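You operate a simulated robot arm through the tools that you are given. There is no shell and no other tool.

Carry out the task below with a simulated robot arm. There is one attempt and no reset: what you move stays moved.

TASK
Shrink the short red cable's sleeve and shut it away under the white trunking lid.
Fine: in the warm air box at the heat printed on the cable: lid shut, press START once, wait till the lamp goes out; leave the box wide open and the other short cables alone.
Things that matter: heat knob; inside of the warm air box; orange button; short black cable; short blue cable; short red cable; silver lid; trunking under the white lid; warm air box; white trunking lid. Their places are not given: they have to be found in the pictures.

The check looks at the end state, three seconds after you hand in, the way a careful person would. Anything else that was tipped, shoved, dropped, spilled or broken makes it a failure. A push-on lid holds only when it is set on centred and level and pressed home; a screw cap is set on level and turned clockwise until tight.

THE ROBOT
A 7-joint arm with a two-finger parallel gripper, fixed in place. Base frame: the origin is at the foot of the arm, x ahead of it, y to its left, z up. Lengths are in cm, angles in degrees, forces in N, time in s.
With the tool pointing down near the work surface it reaches from about 38 to 80 cm from the base axis. Its first joint turns from -143.0 to 143.0 degrees. Payload 3 kg.
The tool frame sits at the grasp point between the pads (the TCP): z along the fingers, y along the line on which they close. The tips reach 3 cm beyond it. The gripper opens to 11 cm. The fingers are 2 cm wide and 1 cm thick; the gripper's body (4.8 by 11.2 cm) begins 5.5 cm behind the TCP.
Orientation is told as [roll, pitch, yaw] about the base's x, y, z axes, in that order, counted from this pose: with the fingers straight down and closing along the base's y, the tool's x points along the base's -x, its y along +y and its z along -z.

THE INTERFACE
- The arm moves only by the tool step_arm. Its argument "commands" is a list of rows, each a list of 7 numbers: the shift along the base's x, y, z in units of 30 mm (1.0 is 30 mm), then the turn, a rotation vector about the base's x, y, z in units of 6 degrees (1.0 is 6 degrees), then the opening, from 0 (shut) to 1 (fully open). In form: [[tx, ty, tz, rx, ry, rz, jaw], ...]. A call has 1 to 20 rows; each row shifts and turns the commanded pose from where the row before left it. A call with a number of a shift or a turn outside -1 to 1 is refused whole. A row lasts 0.2 s, in which the tool goes at most 5 cm and 8.6 degrees; a call with a longer step from one row to the next is refused whole, and so is a gripper value outside its range. Where a pose cannot be reached the arm comes as near as it can. A force on the tool above 70 N (or 10 N above the force at the start of the call, whichever is more), or a blocked arm, ends the call early, and 0.2 s more pass. The fingers move at their own pace (about 15.3 cm/s each) and stop on an object; they squeeze with about 25 N. The grip force told is the motor's: it shows also when the fingers shut on nothing. Time passes only in rows, and 0.2 s behind the last, so rows that do not move let the fingers close. It gives the time, the measured TCP pose, the force on the tool (base axes), the opening and the grip force at its end, in the units of the frame above (readings bear some noise), with the torque about the TCP (base axes, N m) and any sound that the robot's microphone picked up.
- Cameras (640 x 400 px; columns grow to the right, rows downward): "scene" is fixed at [4.9, -49.89, 140.24]; the picture's right is [0.66, -0.75, 0.00], its down [-0.38, -0.34, -0.86] and it looks along [0.64, 0.57, -0.51] (base axes); focal length 312 px, centre (320, 200). "wrist" rides on the gripper at [7.2, 1.7, -10.3] in the tool frame; the picture's right is [-0.23, 0.97, 0.00], its down [-0.76, -0.18, -0.62] and it looks along [-0.61, -0.14, 0.78] (tool axes); focal length 222 px, centre (320, 200).
- grab_frame(camera): a new picture of that camera. No time passes.
- lift_body(by): slides the trunk up (or, below 0, down) by that many cm; the arm rides with it, the base frame stays. It gives what a move gives, with no picture.
- pixel_to_xyz(camera, pixels): there is no depth. For up to 12 entries [column, row, z] of the newest picture of that camera ("zoom" is the newest enlarged one), the place [x, y] in the base frame at which the ray of that pixel passes the height z, good to about 0.2 cm. No time passes.
- enlarge(camera, box): a new picture of the part [left, top, right, bottom] of that camera's present view, enlarged. No time passes.
- job_done(): hands the job in; it is judged then, once.

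Unless the task says otherwise, let go and move clear before handing in.

The tools are called after "Emit:" as a command line: name --pt "numbers of a row" for each row, then --argument value for the rest, lists and objects as JSON in quotes. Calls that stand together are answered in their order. step_arm: Moves the arm, as the interface text tells. Its arguments: {"type":"object","properties":{"commands":{"type":"array","items":{"type":"array","items":{"type":"number"}}}},"required":["commands"]} The other tools are called the same way: lift_body (by) slides the trunk up or down; grab_frame (camera) takes a picture; pixel_to_xyz (camera, pixels) gives the place at which the rays of pixels pass given heights; enlarge (camera, box) takes an enlarged picture of a part of a camera's view; job_done () hands the job in.

At the start:

```text
time_s: 0.0
tool_pos: [60.38, -10.51, 122.2]
tool_rot: [0.0, 0.1, 0.0]
wrist_force: [1.0, -0.6, -0.2]
ft_torque: [0.01, 0.03, -0.03]
width: 11.0
grasp_force: 0.0
trunk travel left (down, up): [-29.0, 20.0]
```

scene: 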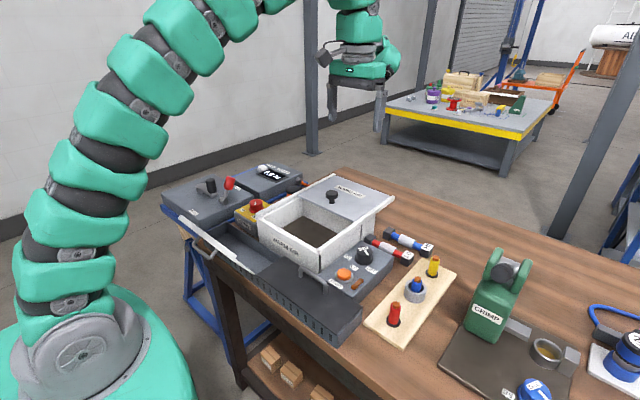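
wrist: 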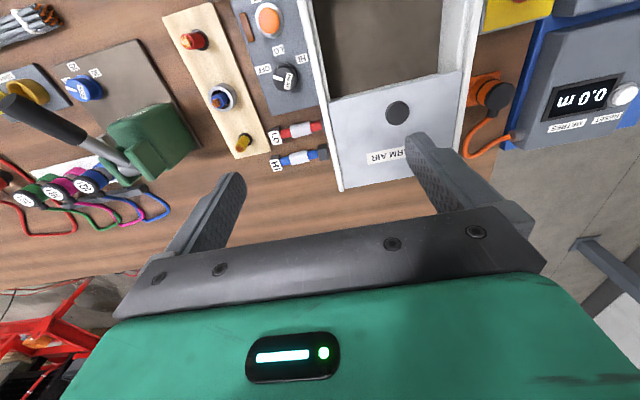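

The scene picture shows the warm air box around (320,225) with its silver lid slid back, the knob at (362,255), the orange button at (344,274), and the short cables near (390,250) and (408,240). I'll enlarge these areas to find everything.

Emit:
enlarge --camera "scene" --box '[220, 160, 460, 310]'

Emit:
enlarge --camera "scene" --box '[150, 150, 400, 350]'

Emit:
enlarge --camera "wrist" --box '[150, 0, 480, 200]'

Emit:
enlarge --camera "scene" --box '[400, 200, 640, 400]'

```text
2.67 times, centred on (340, 235) of scene
```

zoom: 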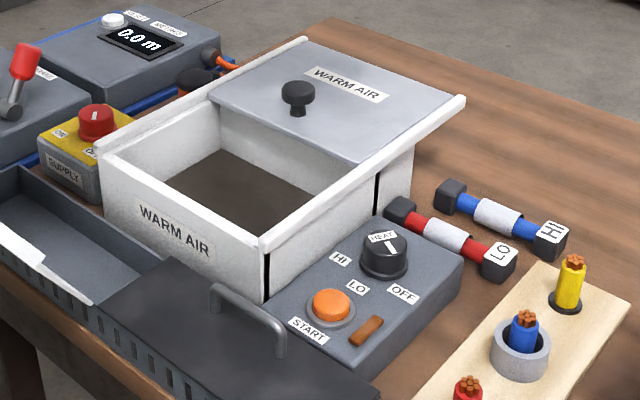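

```text
2.00 times, centred on (275, 250) of scene
```

zoom: 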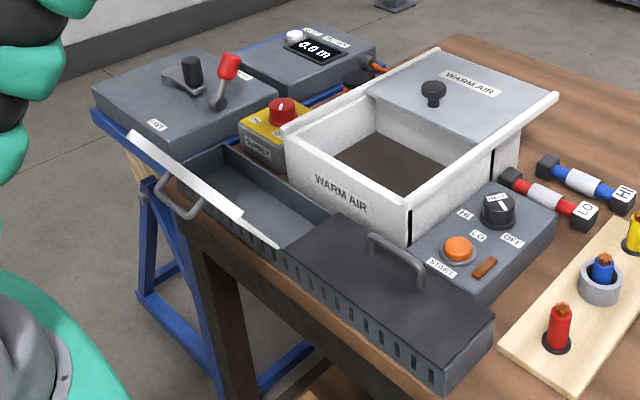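

```text
1.94 times, centred on (315, 100) of wrist
```

zoom: 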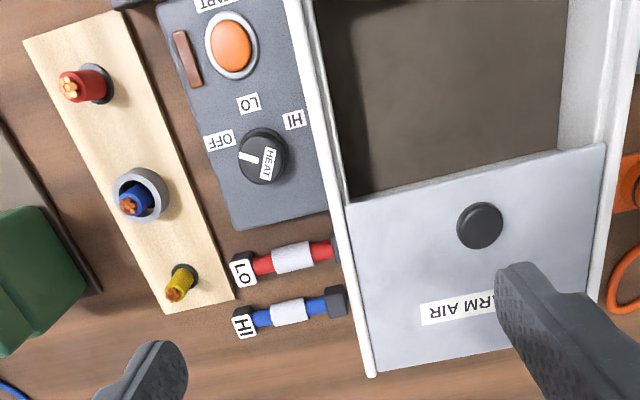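

```text
2.00 times, centred on (520, 300) of scene
```

zoom: 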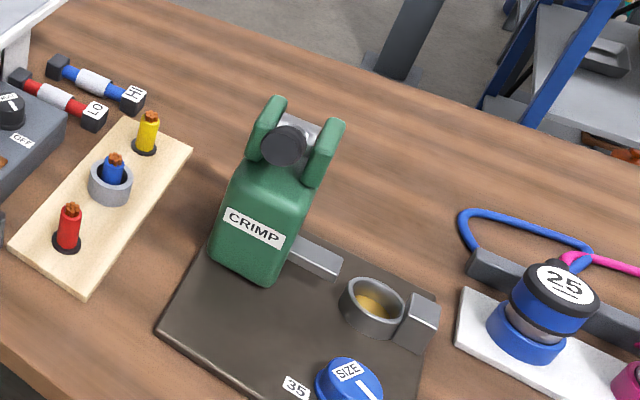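

The enlarged pictures show the red cable labelled LO (zoom (460,240)), the heat knob with OFF/LO/HI marks, and the white trunking lid apparently open at the left (150–290, 140–240 in the second zoom). I'll triangulate heights by comparing both cameras' rays.

Emit:
pixel_to_xyz --camera "scene" --pixels '[[331, 194, 70], [331, 194, 80], [331, 194, 90], [331, 194, 100], [344, 274, 70], [344, 274, 80], [344, 274, 90], [407, 258, 70], [407, 258, 80], [407, 258, 90], [395, 250, 80], [372, 241, 80]]'

Emit:
pixel_to_xyz --camera "wrist" --pixels '[[397, 112, 70], [397, 112, 80], [397, 112, 90], [397, 112, 100], [268, 22, 70], [268, 22, 80], [268, 22, 90], [275, 138, 70], [275, 138, 80], [275, 138, 90], [298, 132, 80], [318, 128, 80]]'

```text
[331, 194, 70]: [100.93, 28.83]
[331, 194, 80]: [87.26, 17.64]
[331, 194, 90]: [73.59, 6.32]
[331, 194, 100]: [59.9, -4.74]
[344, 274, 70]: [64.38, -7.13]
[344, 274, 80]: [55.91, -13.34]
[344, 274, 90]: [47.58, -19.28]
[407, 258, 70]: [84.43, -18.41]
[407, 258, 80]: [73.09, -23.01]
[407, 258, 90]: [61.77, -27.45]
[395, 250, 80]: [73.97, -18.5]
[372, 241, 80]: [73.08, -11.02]
```

```text
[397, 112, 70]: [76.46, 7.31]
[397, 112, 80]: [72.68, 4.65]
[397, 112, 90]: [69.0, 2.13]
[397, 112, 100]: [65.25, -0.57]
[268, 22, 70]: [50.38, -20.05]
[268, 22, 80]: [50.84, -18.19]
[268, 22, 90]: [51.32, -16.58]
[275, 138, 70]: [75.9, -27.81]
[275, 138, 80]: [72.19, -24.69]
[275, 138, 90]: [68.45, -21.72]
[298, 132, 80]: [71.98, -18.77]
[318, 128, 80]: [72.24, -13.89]
```

Both cameras agree on lid knob top z≈94, START button z≈86 at about (51,-17), red cable label z≈81.5 near (71,-24). Next I find the trunking's place from the scene.

Emit:
pixel_to_xyz --camera "scene" --pixels '[[215, 217, 85], [272, 258, 85], [290, 273, 85], [240, 252, 85], [297, 274, 85], [395, 320, 85], [333, 343, 80], [262, 226, 85], [225, 231, 85], [382, 324, 85], [308, 278, 88], [328, 292, 88]]'

Emit:
enlarge --camera "scene" --box '[185, 190, 305, 290]'

Emit:
enlarge --camera "wrist" --box '[330, 0, 640, 190]'

```text
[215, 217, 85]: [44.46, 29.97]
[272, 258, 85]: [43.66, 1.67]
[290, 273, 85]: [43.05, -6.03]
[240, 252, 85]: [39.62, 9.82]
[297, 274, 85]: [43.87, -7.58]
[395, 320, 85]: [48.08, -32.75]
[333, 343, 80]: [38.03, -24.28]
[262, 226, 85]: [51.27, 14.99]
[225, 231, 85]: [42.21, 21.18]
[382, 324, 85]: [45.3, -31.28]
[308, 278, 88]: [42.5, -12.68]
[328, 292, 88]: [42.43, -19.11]
```

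```text
4.00 times, centred on (245, 240) of scene
```

zoom: 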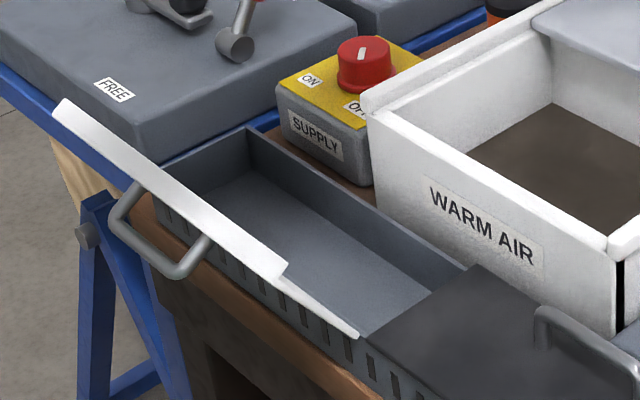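

```text
2.06 times, centred on (485, 95) of wrist
```

zoom: 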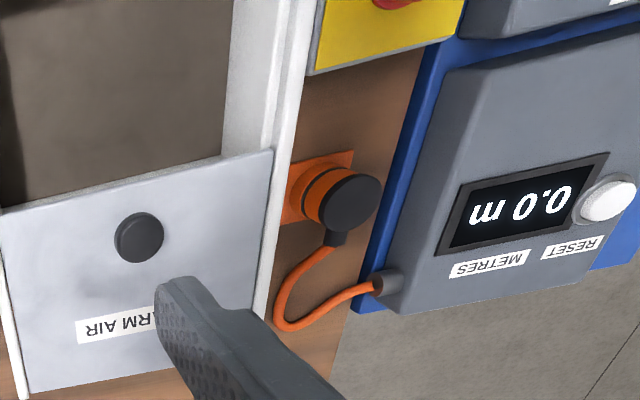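

The white lid looks hinged on the robot-side edge of the trunking and lying open outwards, handle at zoom (150,240). I'll move the wrist camera nearer to view the panel, cables and box.

Emit:
step_arm --pt "-0.8 -0.3 -0.6 0 0 0 1" --pt "-0.8 -0.3 -0.6 0 0 0 1" --pt "-0.8 -0.3 -0.6 0 0 0 1" --pt "-0.8 -0.3 -0.6 0 0 0 1" --pt "-0.8 -0.3 -0.6 0 0 0 1"

Emit:
grab_frame --camera "wrist"

```text
time_s: 1.2
tool_pos: [48.14, -15.01, 113.06]
tool_rot: [0.0, 0.0, 0.0]
wrist_force: [0.1, 0.3, 0.1]
ft_torque: [0.01, 0.03, -0.01]
width: 11.0
grasp_force: 0.0
trunk travel left (down, up): [-29.0, 20.0]
```

```text
taken
```

wrist: 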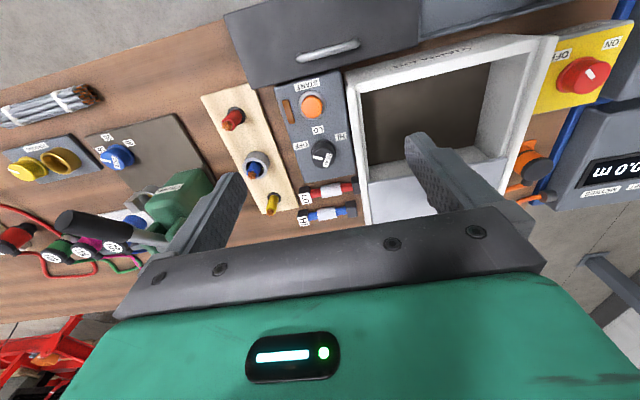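

Emit:
enlarge --camera "wrist" --box '[200, 60, 400, 240]'

Emit:
enlarge --camera "wrist" --box '[270, 70, 360, 180]'

Emit:
enlarge --camera "wrist" --box '[520, 10, 640, 120]'

```text
2.22 times, centred on (300, 150) of wrist
```

zoom: 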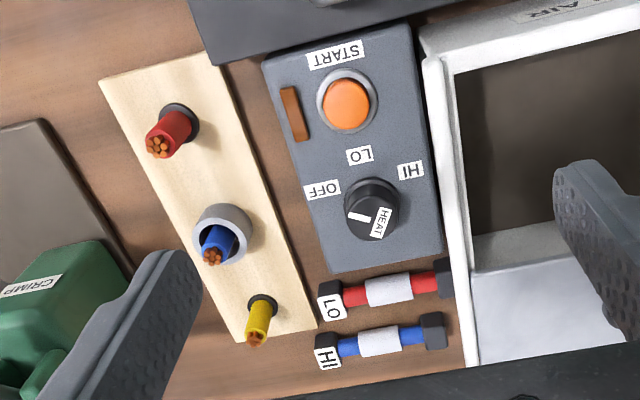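

```text
3.64 times, centred on (315, 125) of wrist
```

zoom: 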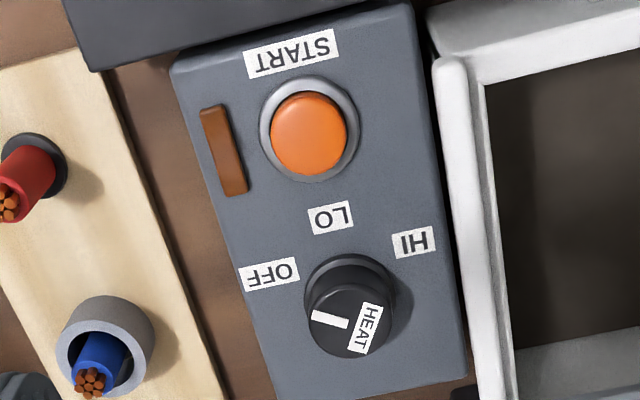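

```text
3.64 times, centred on (580, 65) of wrist
```

zoom: 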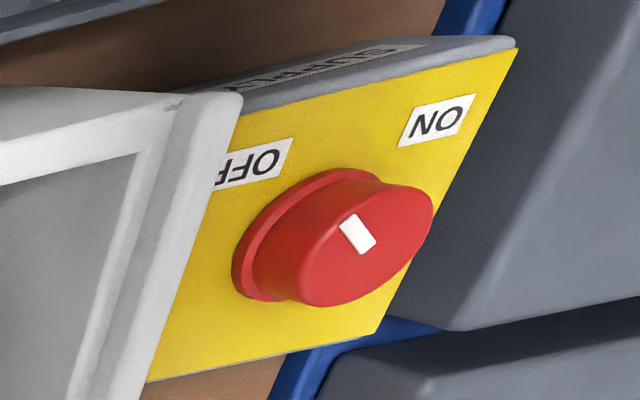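

The heat knob's mark points at OFF at present (zoom (330,320)), LO is the next mark round, and a brown unlit lamp sits beside START. I'll locate these on the panel precisely.

Emit:
pixel_to_xyz --camera "wrist" --pixels '[[300.7, 144.8, 85], [317.7, 129.7, 85], [340.5, 136.5, 85], [323.2, 158.5, 88], [323.8, 151.1, 85], [312.3, 106.6, 86], [318, 157, 88], [299, 195.5, 81.5], [351, 186, 81], [326, 191, 81], [303, 219, 81.5], [345, 211, 81]]'

Emit:
enlarge --camera "scene" --box '[320, 220, 440, 300]'

Emit:
enlarge --camera "scene" --box '[230, 185, 290, 235]'

```text
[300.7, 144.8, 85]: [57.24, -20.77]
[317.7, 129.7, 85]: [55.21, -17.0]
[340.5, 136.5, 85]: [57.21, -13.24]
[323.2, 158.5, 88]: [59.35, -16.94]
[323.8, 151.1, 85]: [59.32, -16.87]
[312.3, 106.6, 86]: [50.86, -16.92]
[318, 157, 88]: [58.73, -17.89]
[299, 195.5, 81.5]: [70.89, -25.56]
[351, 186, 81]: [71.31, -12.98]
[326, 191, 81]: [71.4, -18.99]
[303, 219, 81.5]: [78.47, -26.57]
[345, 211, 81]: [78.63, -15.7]
```

```text
5.00 times, centred on (380, 260) of scene
```

zoom: 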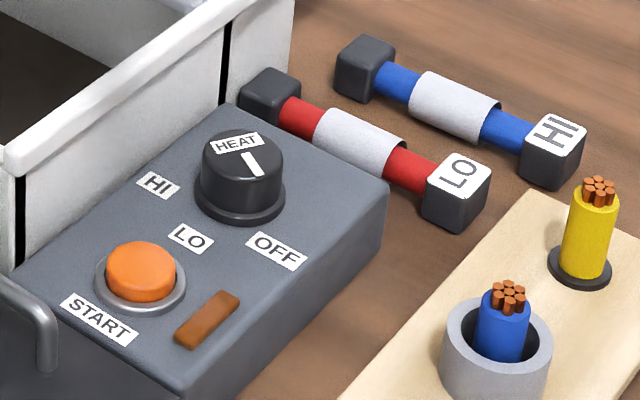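

```text
8.00 times, centred on (260, 210) of scene
```

zoom: 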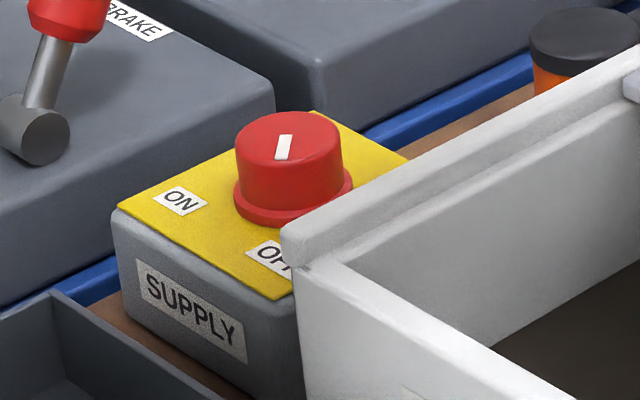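

The supply switch and heat knob both point at OFF; LO lies 60° clockwise (seen from above) from OFF about the knob centre (59.3,-16.9). I'll check the cable block height by triangulating again, and box walls too.

Emit:
pixel_to_xyz --camera "scene" --pixels '[[408, 254.4, 80], [408, 254.4, 81], [408, 254.4, 82], [408, 254.4, 83], [370, 237.5, 81], [370, 237.5, 82], [388, 247, 81], [388, 247, 82], [404, 245, 81]]'

Emit:
pixel_to_xyz --camera "wrist" --pixels '[[305, 197.7, 80], [305, 197.7, 81], [305, 197.7, 82], [305, 197.7, 83], [355, 185, 81], [355, 185, 82], [331, 191, 81], [331, 191, 82]]'

Emit:
enlarge --camera "wrist" --box '[280, 160, 380, 230]'

Emit:
enlarge --camera "wrist" --box '[220, 0, 560, 200]'

```text
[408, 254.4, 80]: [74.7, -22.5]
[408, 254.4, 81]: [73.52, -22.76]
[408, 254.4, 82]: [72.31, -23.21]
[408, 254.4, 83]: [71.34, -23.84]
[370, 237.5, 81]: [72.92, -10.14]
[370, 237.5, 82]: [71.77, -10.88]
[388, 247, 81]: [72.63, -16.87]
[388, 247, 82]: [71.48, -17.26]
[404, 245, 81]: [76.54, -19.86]
```

```text
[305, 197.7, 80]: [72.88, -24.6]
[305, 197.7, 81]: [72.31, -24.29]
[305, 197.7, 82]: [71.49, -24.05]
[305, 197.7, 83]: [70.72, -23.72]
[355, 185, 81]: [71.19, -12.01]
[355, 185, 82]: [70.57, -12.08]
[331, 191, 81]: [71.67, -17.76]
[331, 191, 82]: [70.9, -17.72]
```

```text
5.71 times, centred on (330, 195) of wrist
```

zoom: 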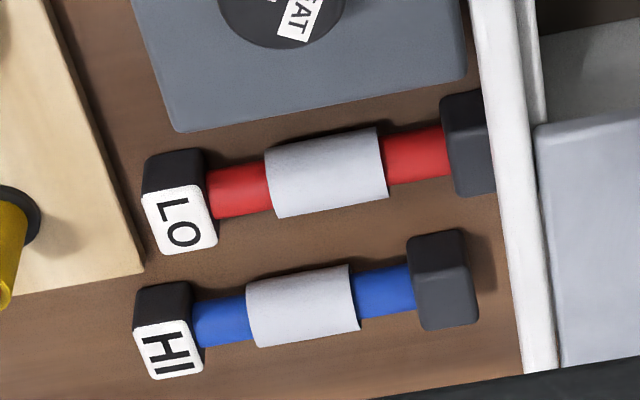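

```text
1.88 times, centred on (390, 100) of wrist
```

zoom: 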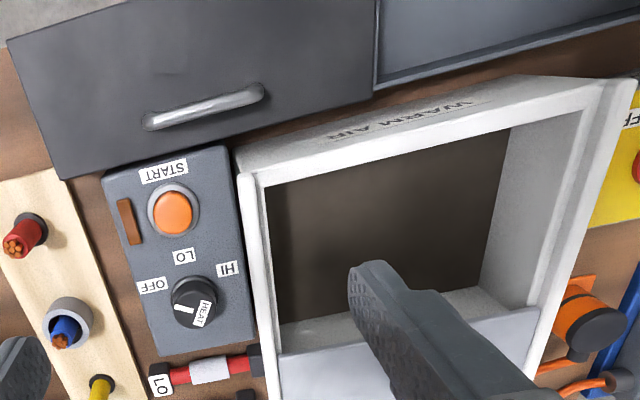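

The red block top sits near z=82.5 at (71.2,-23.8), table about z=80. Now I check the box rail height and edge near the cable's inner end.

Emit:
pixel_to_xyz --camera "scene" --pixels '[[319.3, 249, 90], [319.3, 249, 92], [319.3, 249, 94], [392, 197, 90], [392, 197, 92], [392, 197, 94], [258.5, 214, 90], [258.5, 214, 92], [258.5, 214, 94]]'

Emit:
pixel_to_xyz --camera "wrist" --pixels '[[350, 87, 90], [350, 87, 92], [350, 87, 94], [359.8, 186.2, 90], [359.8, 186.2, 92], [359.8, 186.2, 94], [557, 37, 90], [557, 37, 92], [557, 37, 94]]'

```text
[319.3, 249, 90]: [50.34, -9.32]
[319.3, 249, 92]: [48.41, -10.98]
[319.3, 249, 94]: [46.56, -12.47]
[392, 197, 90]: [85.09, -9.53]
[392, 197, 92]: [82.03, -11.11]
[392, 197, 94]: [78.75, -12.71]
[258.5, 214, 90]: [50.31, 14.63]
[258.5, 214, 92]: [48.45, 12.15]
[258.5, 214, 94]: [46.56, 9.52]
```

```text
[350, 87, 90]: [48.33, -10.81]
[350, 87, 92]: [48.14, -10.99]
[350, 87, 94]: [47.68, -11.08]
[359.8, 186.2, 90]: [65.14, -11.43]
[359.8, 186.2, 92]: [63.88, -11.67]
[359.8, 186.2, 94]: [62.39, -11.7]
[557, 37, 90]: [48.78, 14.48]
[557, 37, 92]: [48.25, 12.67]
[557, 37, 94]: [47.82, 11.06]
```

Rail tops are at z≈92 with the right rail's outer edge near y=-11.5. I'll turn the tool to yaw +90 (closing along x) while moving above the red cable.

Emit:
step_arm --pt "0.5 -0.06 -0.2 0 0 1 1" --pt "0.5 -0.06 -0.2 0 0 1 1" --pt "0.5 -0.06 -0.2 0 0 1 1" --pt "0.5 -0.06 -0.2 0 0 1 1" --pt "0.5 -0.06 -0.2 0 0 1 1" --pt "0.5 -0.06 -0.2 0 0 1 1" --pt "0.5 -0.06 -0.2 0 0 1 1" --pt "0.5 -0.06 -0.2 0 0 1 1" --pt "0.5 -0.06 -0.2 0 0 1 1" --pt "0.5 -0.06 -0.2 0 0 1 1" --pt "0.5 -0.06 -0.2 0 0 1 1" --pt "0.5 -0.06 -0.2 0 0 1 1" --pt "0.5 -0.06 -0.2 0 0 1 1" --pt "0.5 -0.06 -0.2 0 0 1 1" --pt "0.5 -0.06 -0.2 0 0 1 1"

Emit:
grab_frame --camera "wrist"

Emit:
grab_frame --camera "scene"

```text
time_s: 4.4
tool_pos: [70.87, -17.94, 104.37]
tool_rot: [-0.1, 0.0, 90.0]
wrist_force: [-0.1, 0.3, -0.3]
ft_torque: [0.03, -0.04, -0.04]
width: 10.99
grasp_force: 0.1
trunk travel left (down, up): [-29.0, 20.0]
```

```text
taken
```

wrist: 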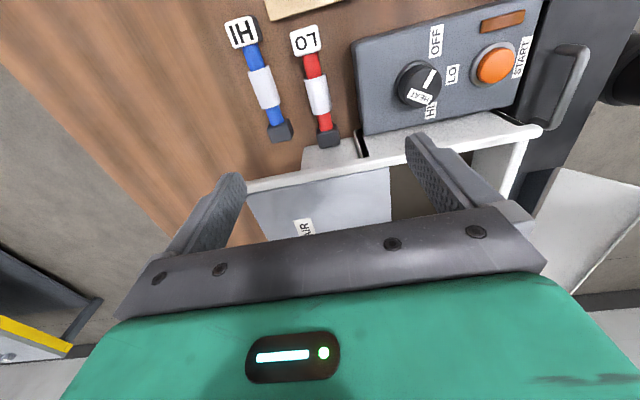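

```text
taken
```

scene: 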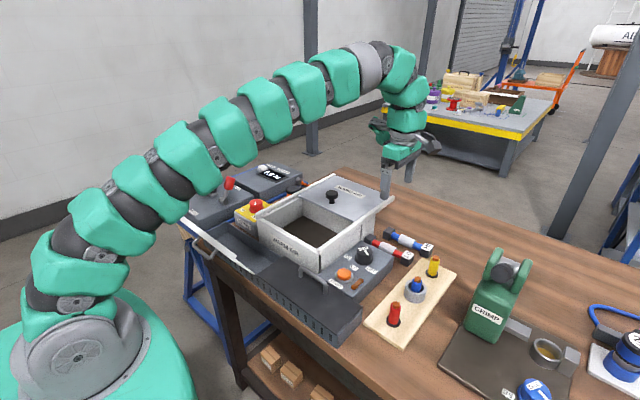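

From above, the red cable shows at wrist (305,40)–(329,138) and the white trunking lid is visible at (590,230). I'll enlarge for detail.

Emit:
enlarge --camera "wrist" --box '[220, 0, 460, 150]'

Emit:
pixel_to_xyz --camera "wrist" --pixels '[[305, 40, 82.4], [329, 134, 82.4], [318, 95, 82], [313, 65, 81.3], [325, 125, 81.3], [242, 30, 82.4], [263, 88, 82], [280, 128, 82.4], [344, 170, 92], [540, 130, 92]]'

Emit:
enlarge --camera "wrist" --box '[480, 60, 640, 320]'

```text
2.67 times, centred on (340, 75) of wrist
```

zoom: 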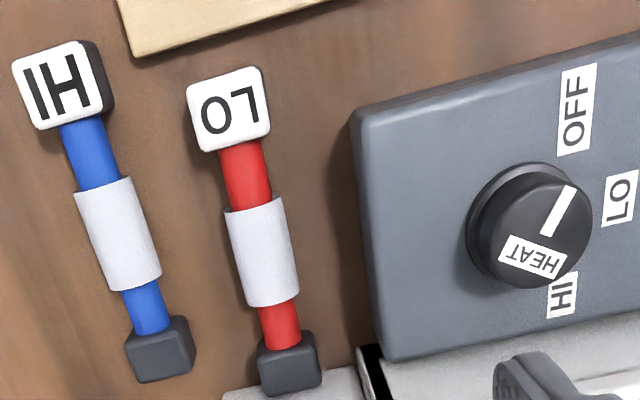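

```text
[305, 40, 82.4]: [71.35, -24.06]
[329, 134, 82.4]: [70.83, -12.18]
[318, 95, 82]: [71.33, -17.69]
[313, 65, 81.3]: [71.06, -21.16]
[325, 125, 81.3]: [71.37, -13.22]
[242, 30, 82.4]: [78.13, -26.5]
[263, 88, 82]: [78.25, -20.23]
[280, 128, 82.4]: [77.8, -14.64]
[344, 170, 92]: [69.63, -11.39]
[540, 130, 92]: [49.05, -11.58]
```

```text
1.54 times, centred on (560, 190) of wrist
```

zoom: 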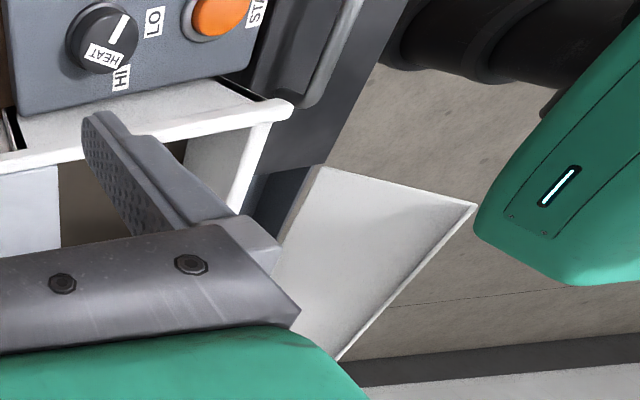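

The red cable lies straight along y at x≈71.2 with its middle at y≈-18. I'll narrow the jaws to about 4.4 cm and come down to z≈88, then check.

Emit:
step_arm --pt "0.11 -0.02 0 0 0 0 0.4" --pt "0 0 -0.9 0 0 0 0.4" --pt "0 0 -0.9 0 0 0 0.4" --pt "0 0 -0.9 0 0 0 0.4" --pt "0 0 -0.9 0 0 0 0.4" --pt "0 0 -0.9 0 0 0 0.4" --pt "0 0 -0.9 0 0 0 0.4"

Emit:
grab_frame --camera "wrist"

Emit:
enlarge --camera "scene" --box '[320, 180, 480, 290]'

```text
time_s: 6.0
tool_pos: [71.23, -17.77, 87.97]
tool_rot: [0.0, 0.0, 90.0]
wrist_force: [-0.1, -0.6, 0.2]
ft_torque: [-0.01, 0.0, -0.01]
width: 4.4
grasp_force: 0.0
trunk travel left (down, up): [-29.0, 20.0]
```

```text
taken
```

wrist: 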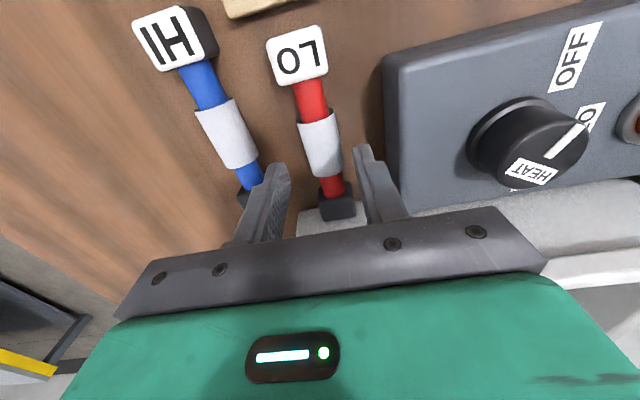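

```text
3.64 times, centred on (400, 235) of scene
```

zoom: 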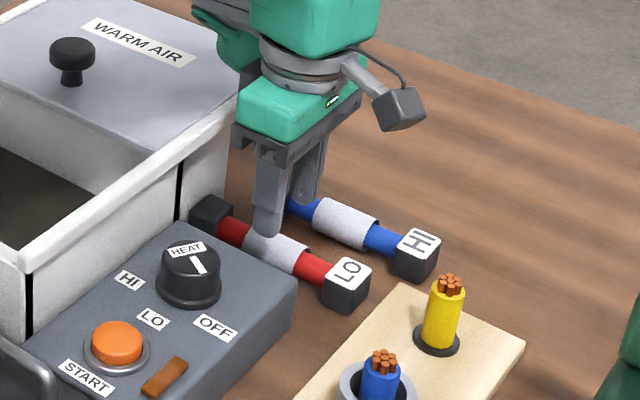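

The fingers straddle the red cable's sleeve evenly and clear the blue cable. I'll lower to z≈83.3 and close.

Emit:
step_arm --pt "0 0 -0.5 0 0 0 0.4" --pt "0 0 -0.5 0 0 0 0.4" --pt "0 0 -0.5 0 0 0 0.4" --pt "0 0 0 0 0 0 0.4" --pt "0 0 0 0 0 0 0" --pt "0 0 0 0 0 0 0" --pt "0 0 0 0 0 0 0"

Emit:
grab_frame --camera "wrist"

```text
time_s: 6.7
tool_pos: [71.75, -17.93, 85.75]
tool_rot: [-1.4, 0.0, 89.9]
wrist_force: [-1.7, -7.2, 28.7]
ft_torque: [2.28, -0.61, -0.09]
width: 4.4
grasp_force: 0.0
trunk travel left (down, up): [-29.0, 20.0]
stopped in row 3: the force on the tool passed its limit at 88 N (the readings are from after the stop); the commanded pose is now the measured one
```

```text
taken
```

wrist: 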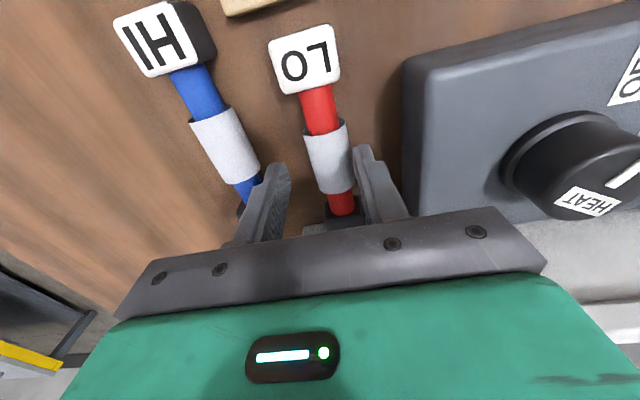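

The tool stopped at z=85.75 with 88 N; the torque suggests contact about 7 cm to the +y side, near the box rail. I'll look closely before moving.

Emit:
enlarge --camera "scene" --box '[340, 160, 460, 270]'

Emit:
grab_frame --camera "scene"

```text
3.64 times, centred on (400, 215) of scene
```

zoom: 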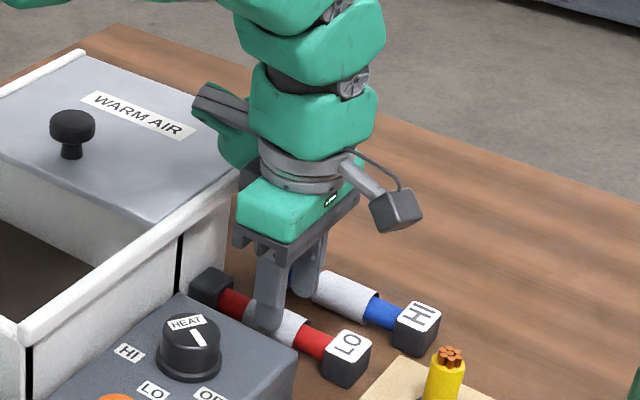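

```text
taken
```

scene: 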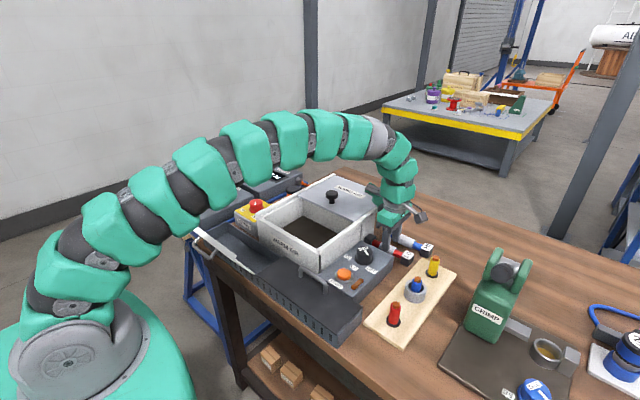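

A wing on the wrist (zoom (220,120)) opposite the camera reaches over the box rail and struck it; nothing appears to have moved. I'll rise, then tilt the tool about x by +20° so that the wing clears the rail, and look again.

Emit:
step_arm --pt "0 0 0.6 0 0 0 0.4" --pt "-0.18 -0.27 0.7 0 0.23 0 0.4" --pt "0 0 0 0.83 0 0 0.4" --pt "0 0 0 0.83 0 0 0.4" --pt "0 0 0 0.84 0 0 0.4" --pt "0 0 0 0.84 0 0 0.4"

Emit:
grab_frame --camera "wrist"

Emit:
enlarge --camera "scene" --box '[320, 150, 480, 290]'

```text
time_s: 8.1
tool_pos: [71.4, -18.54, 89.12]
tool_rot: [0.5, -20.1, 90.1]
wrist_force: [0.6, -0.6, -0.3]
ft_torque: [-0.01, 0.01, -0.01]
width: 4.41
grasp_force: 0.1
trunk travel left (down, up): [-29.0, 20.0]
```

```text
taken
```

wrist: 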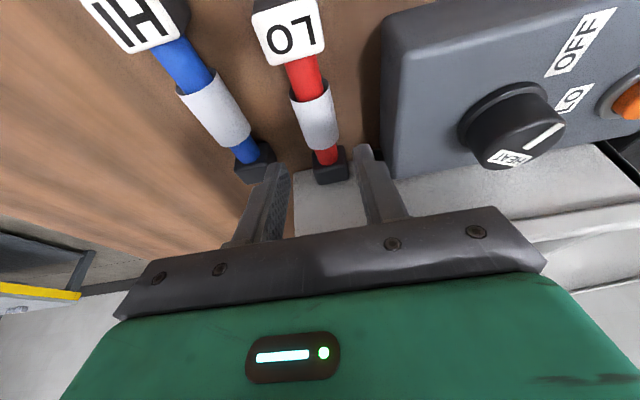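

```text
2.86 times, centred on (400, 220) of scene
```

zoom: 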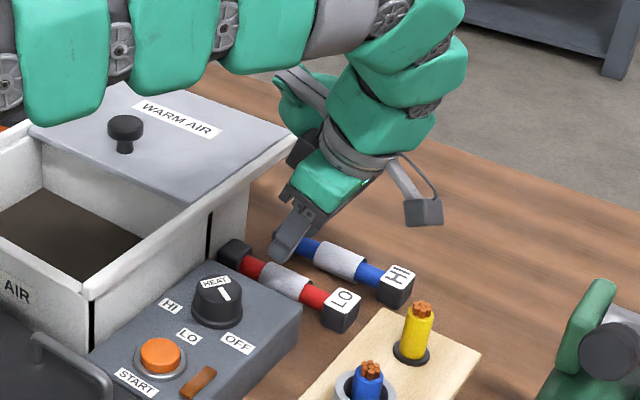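

The wing now stands higher than the rail. I'll lower to z≈85.5 straight down and check the readings.

Emit:
step_arm --pt "-0.06 0 -0.4 0 0 0 0.4" --pt "0 0 -0.4 0 0 0 0.4" --pt "0 0 -0.4 0 0 0 0.4" --pt "0 0 0 0 0 0 0.4"

Emit:
grab_frame --camera "wrist"

Emit:
enlarge --camera "scene" --box '[340, 170, 460, 280]'

```text
time_s: 9.1
tool_pos: [71.25, -18.77, 85.5]
tool_rot: [0.3, -20.0, 90.0]
wrist_force: [0.8, -0.5, 0.9]
ft_torque: [0.06, 0.01, 0.0]
width: 4.42
grasp_force: 0.0
trunk travel left (down, up): [-29.0, 20.0]
```

```text
taken
```

wrist: 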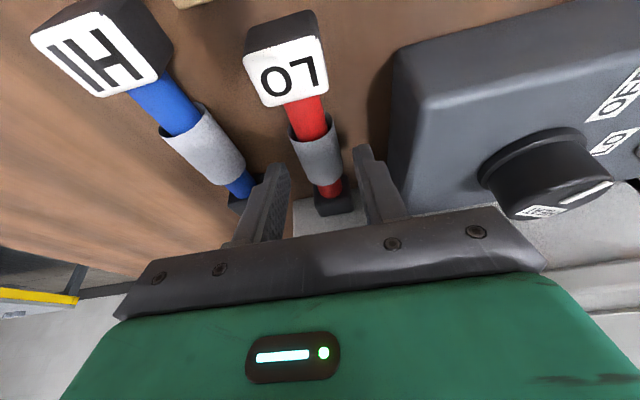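

```text
3.64 times, centred on (400, 225) of scene
```

zoom: 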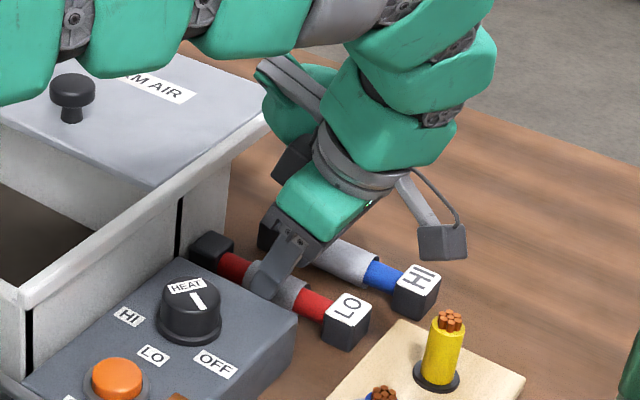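

No contact so far and everything lines up. I'll lower the last 1.9 cm gently and close on the sleeve.

Emit:
step_arm --pt "0 0 -0.25 0 0 0 0.4" --pt "0 0 -0.25 0 0 0 0.4" --pt "0 0 -0.12 0 0 0 0.4" --pt "0 0 0 0 0 0 0.4"

Emit:
grab_frame --camera "wrist"

```text
time_s: 10.1
tool_pos: [71.25, -18.72, 83.68]
tool_rot: [0.5, -20.1, 90.1]
wrist_force: [-0.4, -0.1, 0.4]
ft_torque: [0.0, 0.0, -0.01]
width: 4.39
grasp_force: 0.0
trunk travel left (down, up): [-29.0, 20.0]
```

```text
taken
```

wrist: 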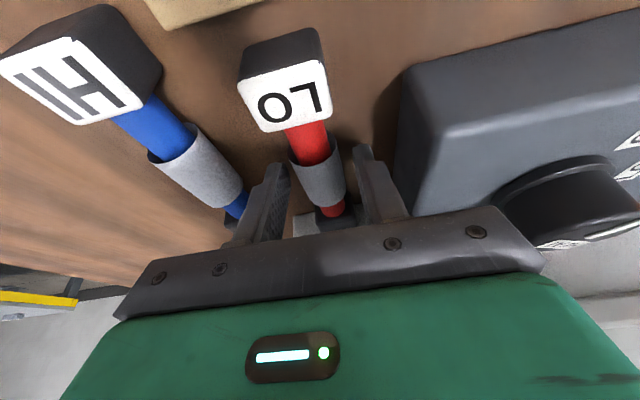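

Fingers straddle the sleeve with no contact. Closing now.

Emit:
step_arm --pt "0 0 0 0 0 0 0" --pt "0 0 0 0 0 0 0" --pt "0 0 0 0 0 0 0"

Emit:
grab_frame --camera "wrist"

```text
time_s: 10.9
tool_pos: [71.11, -18.68, 83.69]
tool_rot: [0.6, -20.0, 89.9]
wrist_force: [-0.2, -0.5, 2.4]
ft_torque: [-0.15, 0.01, -0.03]
width: 2.95
grasp_force: 25.3
trunk travel left (down, up): [-29.0, 20.0]
```

```text
taken
```

wrist: 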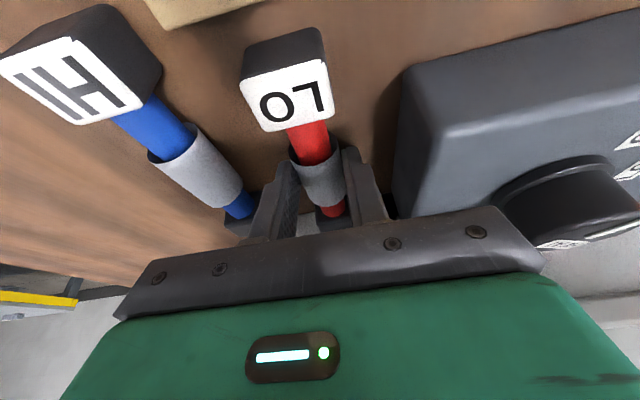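

Grip holds at 2.95 cm width, 25 N on the sleeve. I'll lift slightly, shift 1.5 cm away from the rail, then raise.

Emit:
step_arm --pt "0 0 0.3 0 0 0 0" --pt "0 -0.1 0.2 0 0 0 0" --pt "0 -0.25 0.2 0 0 0 0" --pt "0 -0.2 0.4 0 0 0 0" --pt "0 0 0.8 0 0 0 0" --pt "0 0 0.8 0 0 0 0" --pt "0 0 0.8 0 0 0 0" --pt "0 0 0.8 0 0 0 0" --pt "0 0 0.8 0 0 0 0" --pt "0 0 0 0 0 0 0"

Emit:
grab_frame --camera "wrist"

Emit:
grab_frame --camera "scene"

```text
time_s: 13.1
tool_pos: [71.2, -20.29, 99.02]
tool_rot: [0.5, -20.0, 90.0]
wrist_force: [0.2, 0.2, -0.6]
ft_torque: [-0.02, 0.0, 0.03]
width: 2.96
grasp_force: 24.9
trunk travel left (down, up): [-29.0, 20.0]
```

```text
taken
```

wrist: 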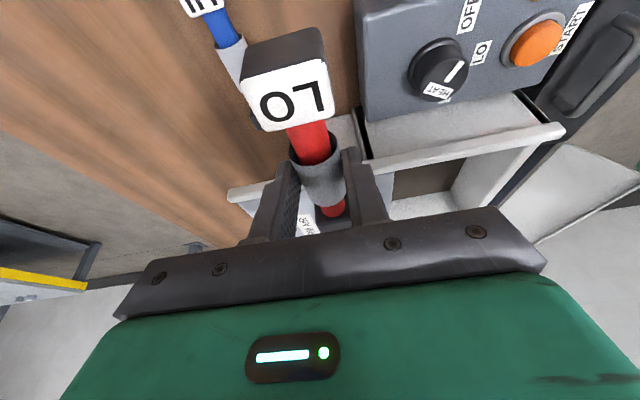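

```text
taken
```

scene: 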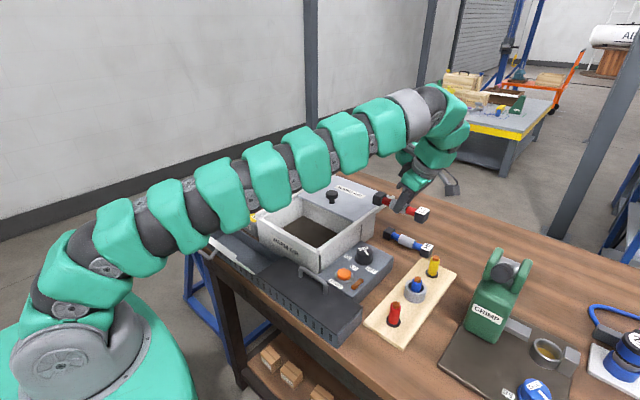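

The red cable is held level and clear at z≈96. I'll raise a little more, level the tool, and carry it over the box opening.

Emit:
step_arm --pt "0 0 0.8 -0.83 0 0 0" --pt "0 0 0.8 -0.83 0 0 0" --pt "-0.2 0.3 0.3 -0.84 0 0 0" --pt "-0.4 0.6 0 -0.84 0 0 0" --pt "-0.66 0.9 0 0 0 0 0" --pt "-0.66 0.9 0 0 0 0 0" --pt "-0.66 0.9 0 0 0 0 0" --pt "-0.66 0.9 0 0 0 0 0" --pt "-0.66 0.9 0 0 0 0 0" --pt "-0.66 0.9 0 0 0 0 0" --pt "0 0.4 0 0 0 0 0" --pt "0 0 0 0 0 0 0"

Emit:
grab_frame --camera "wrist"

Emit:
grab_frame --camera "scene"

```text
time_s: 15.7
tool_pos: [57.54, -0.15, 104.65]
tool_rot: [0.5, 0.1, 90.0]
wrist_force: [0.2, 0.5, -1.1]
ft_torque: [0.0, -0.02, -0.01]
width: 2.93
grasp_force: 25.0
trunk travel left (down, up): [-29.0, 20.0]
```

```text
taken
```

wrist: 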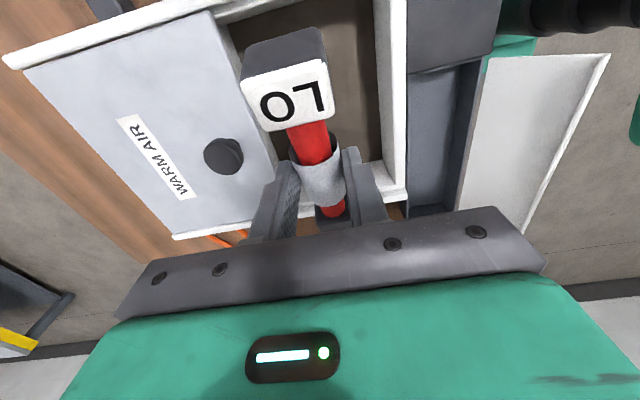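

```text
taken
```

scene: 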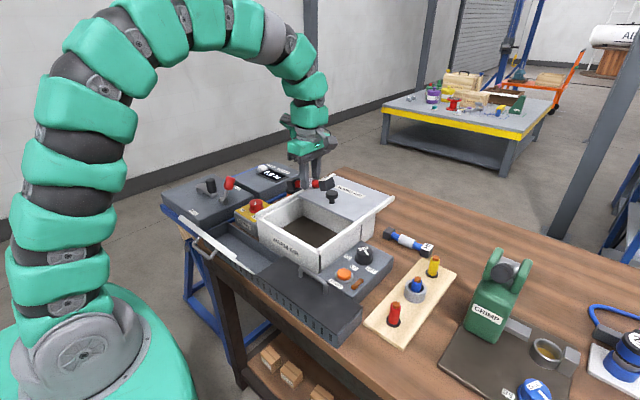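

The cable hangs over the opening; lid's front edge runs wrist (210,12)–(275,190), front wall inner edge near (378,80). I'll measure these before lowering.

Emit:
pixel_to_xyz --camera "wrist" --pixels '[[212, 12, 92], [245, 100, 92], [376, 60, 91], [405, 60, 91], [383, 190, 91], [223, 157, 95], [230, 20, 82], [378, 130, 82], [400, 200, 92], [25, 70, 92], [465, 65, 85], [480, 80, 85]]'

Emit:
enlarge --camera "wrist" --box '[360, 0, 640, 230]'

Emit:
enlarge --camera "scene" --box '[240, 130, 400, 270]'

```text
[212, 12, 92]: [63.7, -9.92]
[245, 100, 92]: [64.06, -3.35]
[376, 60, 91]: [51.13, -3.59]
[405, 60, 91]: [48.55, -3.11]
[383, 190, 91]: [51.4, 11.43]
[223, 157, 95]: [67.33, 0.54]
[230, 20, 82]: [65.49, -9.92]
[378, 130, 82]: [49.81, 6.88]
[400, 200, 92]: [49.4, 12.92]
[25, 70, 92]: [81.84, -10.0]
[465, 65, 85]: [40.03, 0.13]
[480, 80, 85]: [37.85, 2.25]
```

```text
1.74 times, centred on (500, 115) of wrist
```

zoom: 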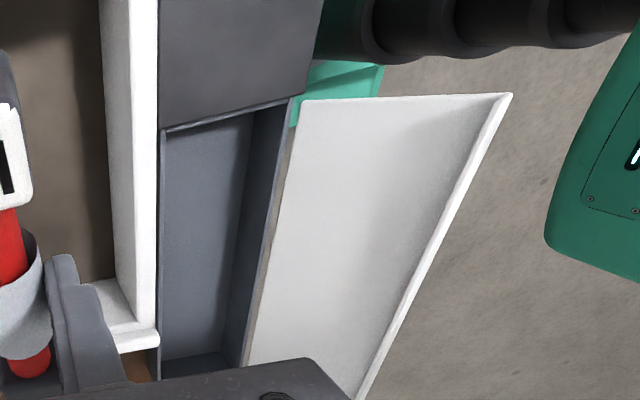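

```text
2.86 times, centred on (320, 200) of scene
```

zoom: 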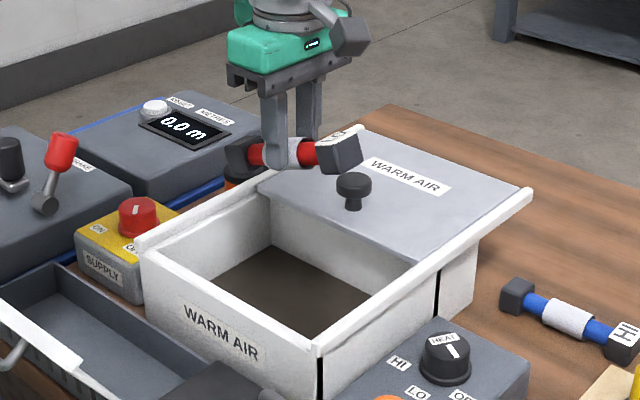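

The opening spans x 51–64 and y −9.5–11; the gripper body fits at x=57.5. I'll lower to z≈90 and check.

Emit:
step_arm --pt "0 0 -0.9 0 0 0 0" --pt "0 0 -0.9 0 0 0 0" --pt "0 0 -0.9 0 0 0 0" --pt "0 0 -0.9 0 0 0 0" --pt "0 0 -0.9 0 0 0 0" --pt "0 0 0 0 0 0 0"

Emit:
grab_frame --camera "wrist"

Emit:
enlarge --camera "scene" --box '[240, 130, 400, 270]'

```text
time_s: 17.1
tool_pos: [57.32, -0.09, 91.19]
tool_rot: [0.5, 0.1, 90.1]
wrist_force: [-0.5, -0.3, -0.3]
ft_torque: [0.05, 0.0, 0.04]
width: 2.97
grasp_force: 25.3
trunk travel left (down, up): [-29.0, 20.0]
```

```text
taken
```

wrist: 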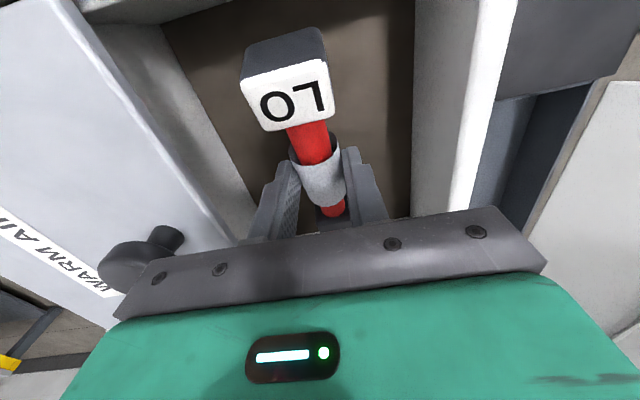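

```text
2.86 times, centred on (320, 200) of scene
```

zoom: 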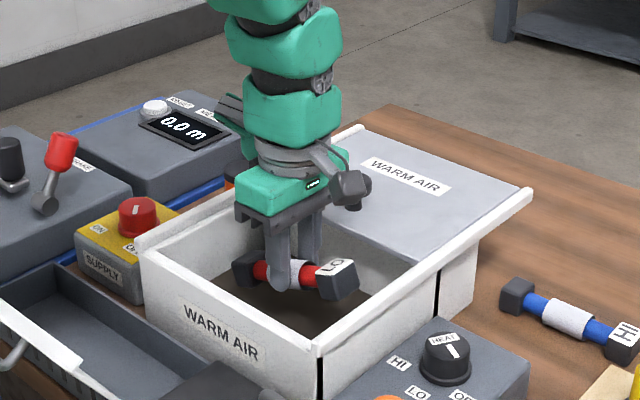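

Clear on all sides. I'll go down in small steps watching for the low end touching the floor.

Emit:
step_arm --pt "0.05 0 -0.25 0 0 0 0" --pt "0 0 -0.25 0 0 0 0" --pt "0 0 -0.25 0 0 0 0" --pt "0 0 -0.25 0 0 0 0" --pt "0 0 -0.25 0 0 0 0" --pt "0 0 0 0 0 0 0"

Emit:
grab_frame --camera "wrist"

Emit:
enlarge --camera "scene" --box '[240, 130, 400, 270]'

```text
time_s: 18.5
tool_pos: [57.48, -0.17, 87.48]
tool_rot: [0.4, 0.0, 90.1]
wrist_force: [0.6, -4.5, 9.4]
ft_torque: [0.68, -0.22, -0.13]
width: 2.94
grasp_force: 24.2
trunk travel left (down, up): [-29.0, 20.0]
```

```text
taken
```

wrist: 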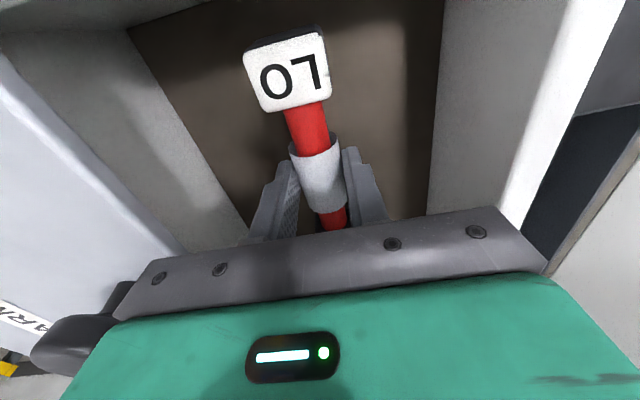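

```text
2.86 times, centred on (320, 200) of scene
```

zoom: 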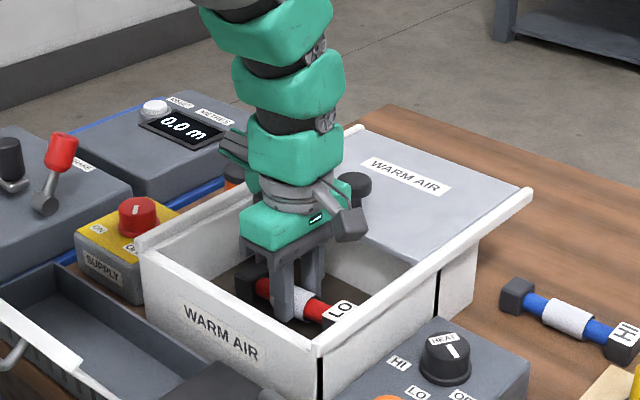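

The low end touched the floor (9 N) and the cable is pivoting towards level in the grip. I'll continue down gently.

Emit:
step_arm --pt "0 0 -0.15 0 0 0 0" --pt "0 0 -0.15 0 0 0 0" --pt "0 0 -0.15 0 0 0 0" --pt "0 0 0 0 0 0 0"

Emit:
enlarge --camera "scene" --box '[240, 130, 400, 270]'

Emit:
grab_frame --camera "wrist"

```text
time_s: 19.5
tool_pos: [57.44, -0.33, 86.34]
tool_rot: [0.3, 0.1, 90.1]
wrist_force: [-0.3, -3.4, 36.9]
ft_torque: [-0.02, -0.35, 0.09]
width: 2.95
grasp_force: 25.1
trunk travel left (down, up): [-29.0, 20.0]
```

```text
2.86 times, centred on (320, 200) of scene
```

zoom: 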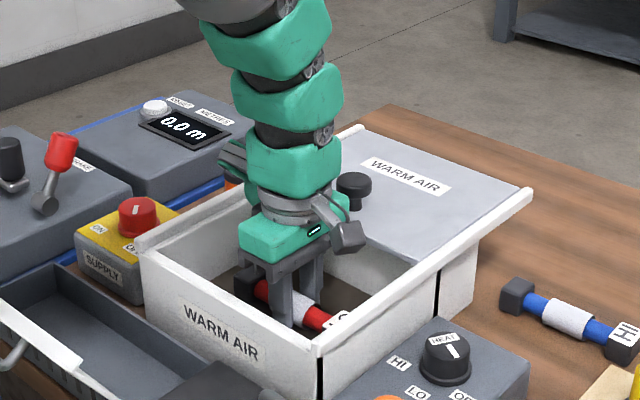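

```text
taken
```

wrist: 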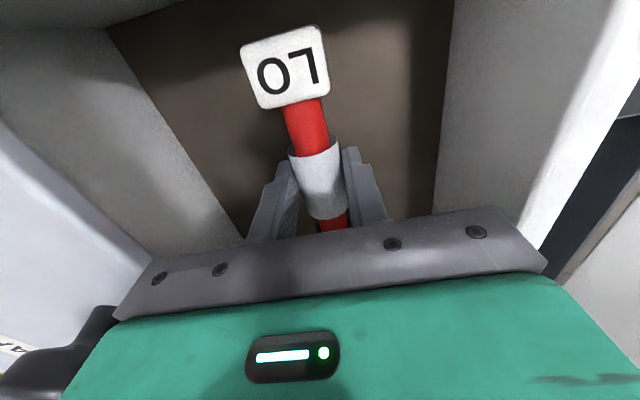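

37 N straight up with no torque: the cable lies flat on the box floor. I'll ease off, open the jaws and rise out.

Emit:
step_arm --pt "0 0 0.1 0 0 0 0" --pt "0 0 0 0 0 0 0.5" --pt "0 0 0 0 0 0 0.5" --pt "0 0 0.3 0 0 0 0.5" --pt "0 0 0.8 0 0 0 0.5" --pt "0 0 0.9 0 0 0 0.5" --pt "0 0 0.9 0 0 0 0.5" --pt "0 0 0.9 0 0 0 0.5" --pt "0 0 0.9 0 0 0 0.5"

Emit:
grab_frame --camera "wrist"

Emit:
grab_frame --camera "scene"

```text
time_s: 21.5
tool_pos: [57.58, -0.38, 100.48]
tool_rot: [0.5, 0.0, 90.1]
wrist_force: [1.1, 0.0, -0.2]
ft_torque: [-0.01, 0.0, 0.0]
width: 5.51
grasp_force: 0.1
trunk travel left (down, up): [-29.0, 20.0]
```

```text
taken
```

wrist: 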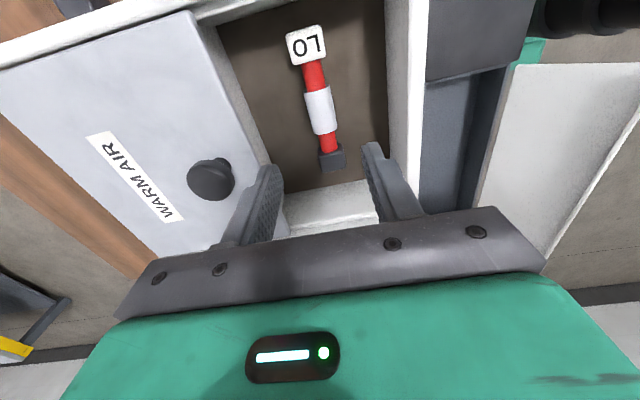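

```text
taken
```

scene: 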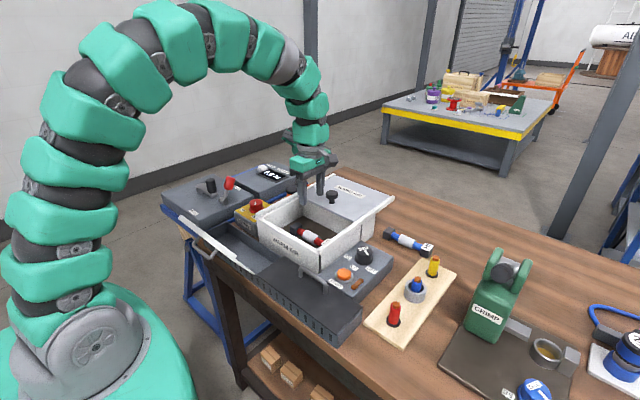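

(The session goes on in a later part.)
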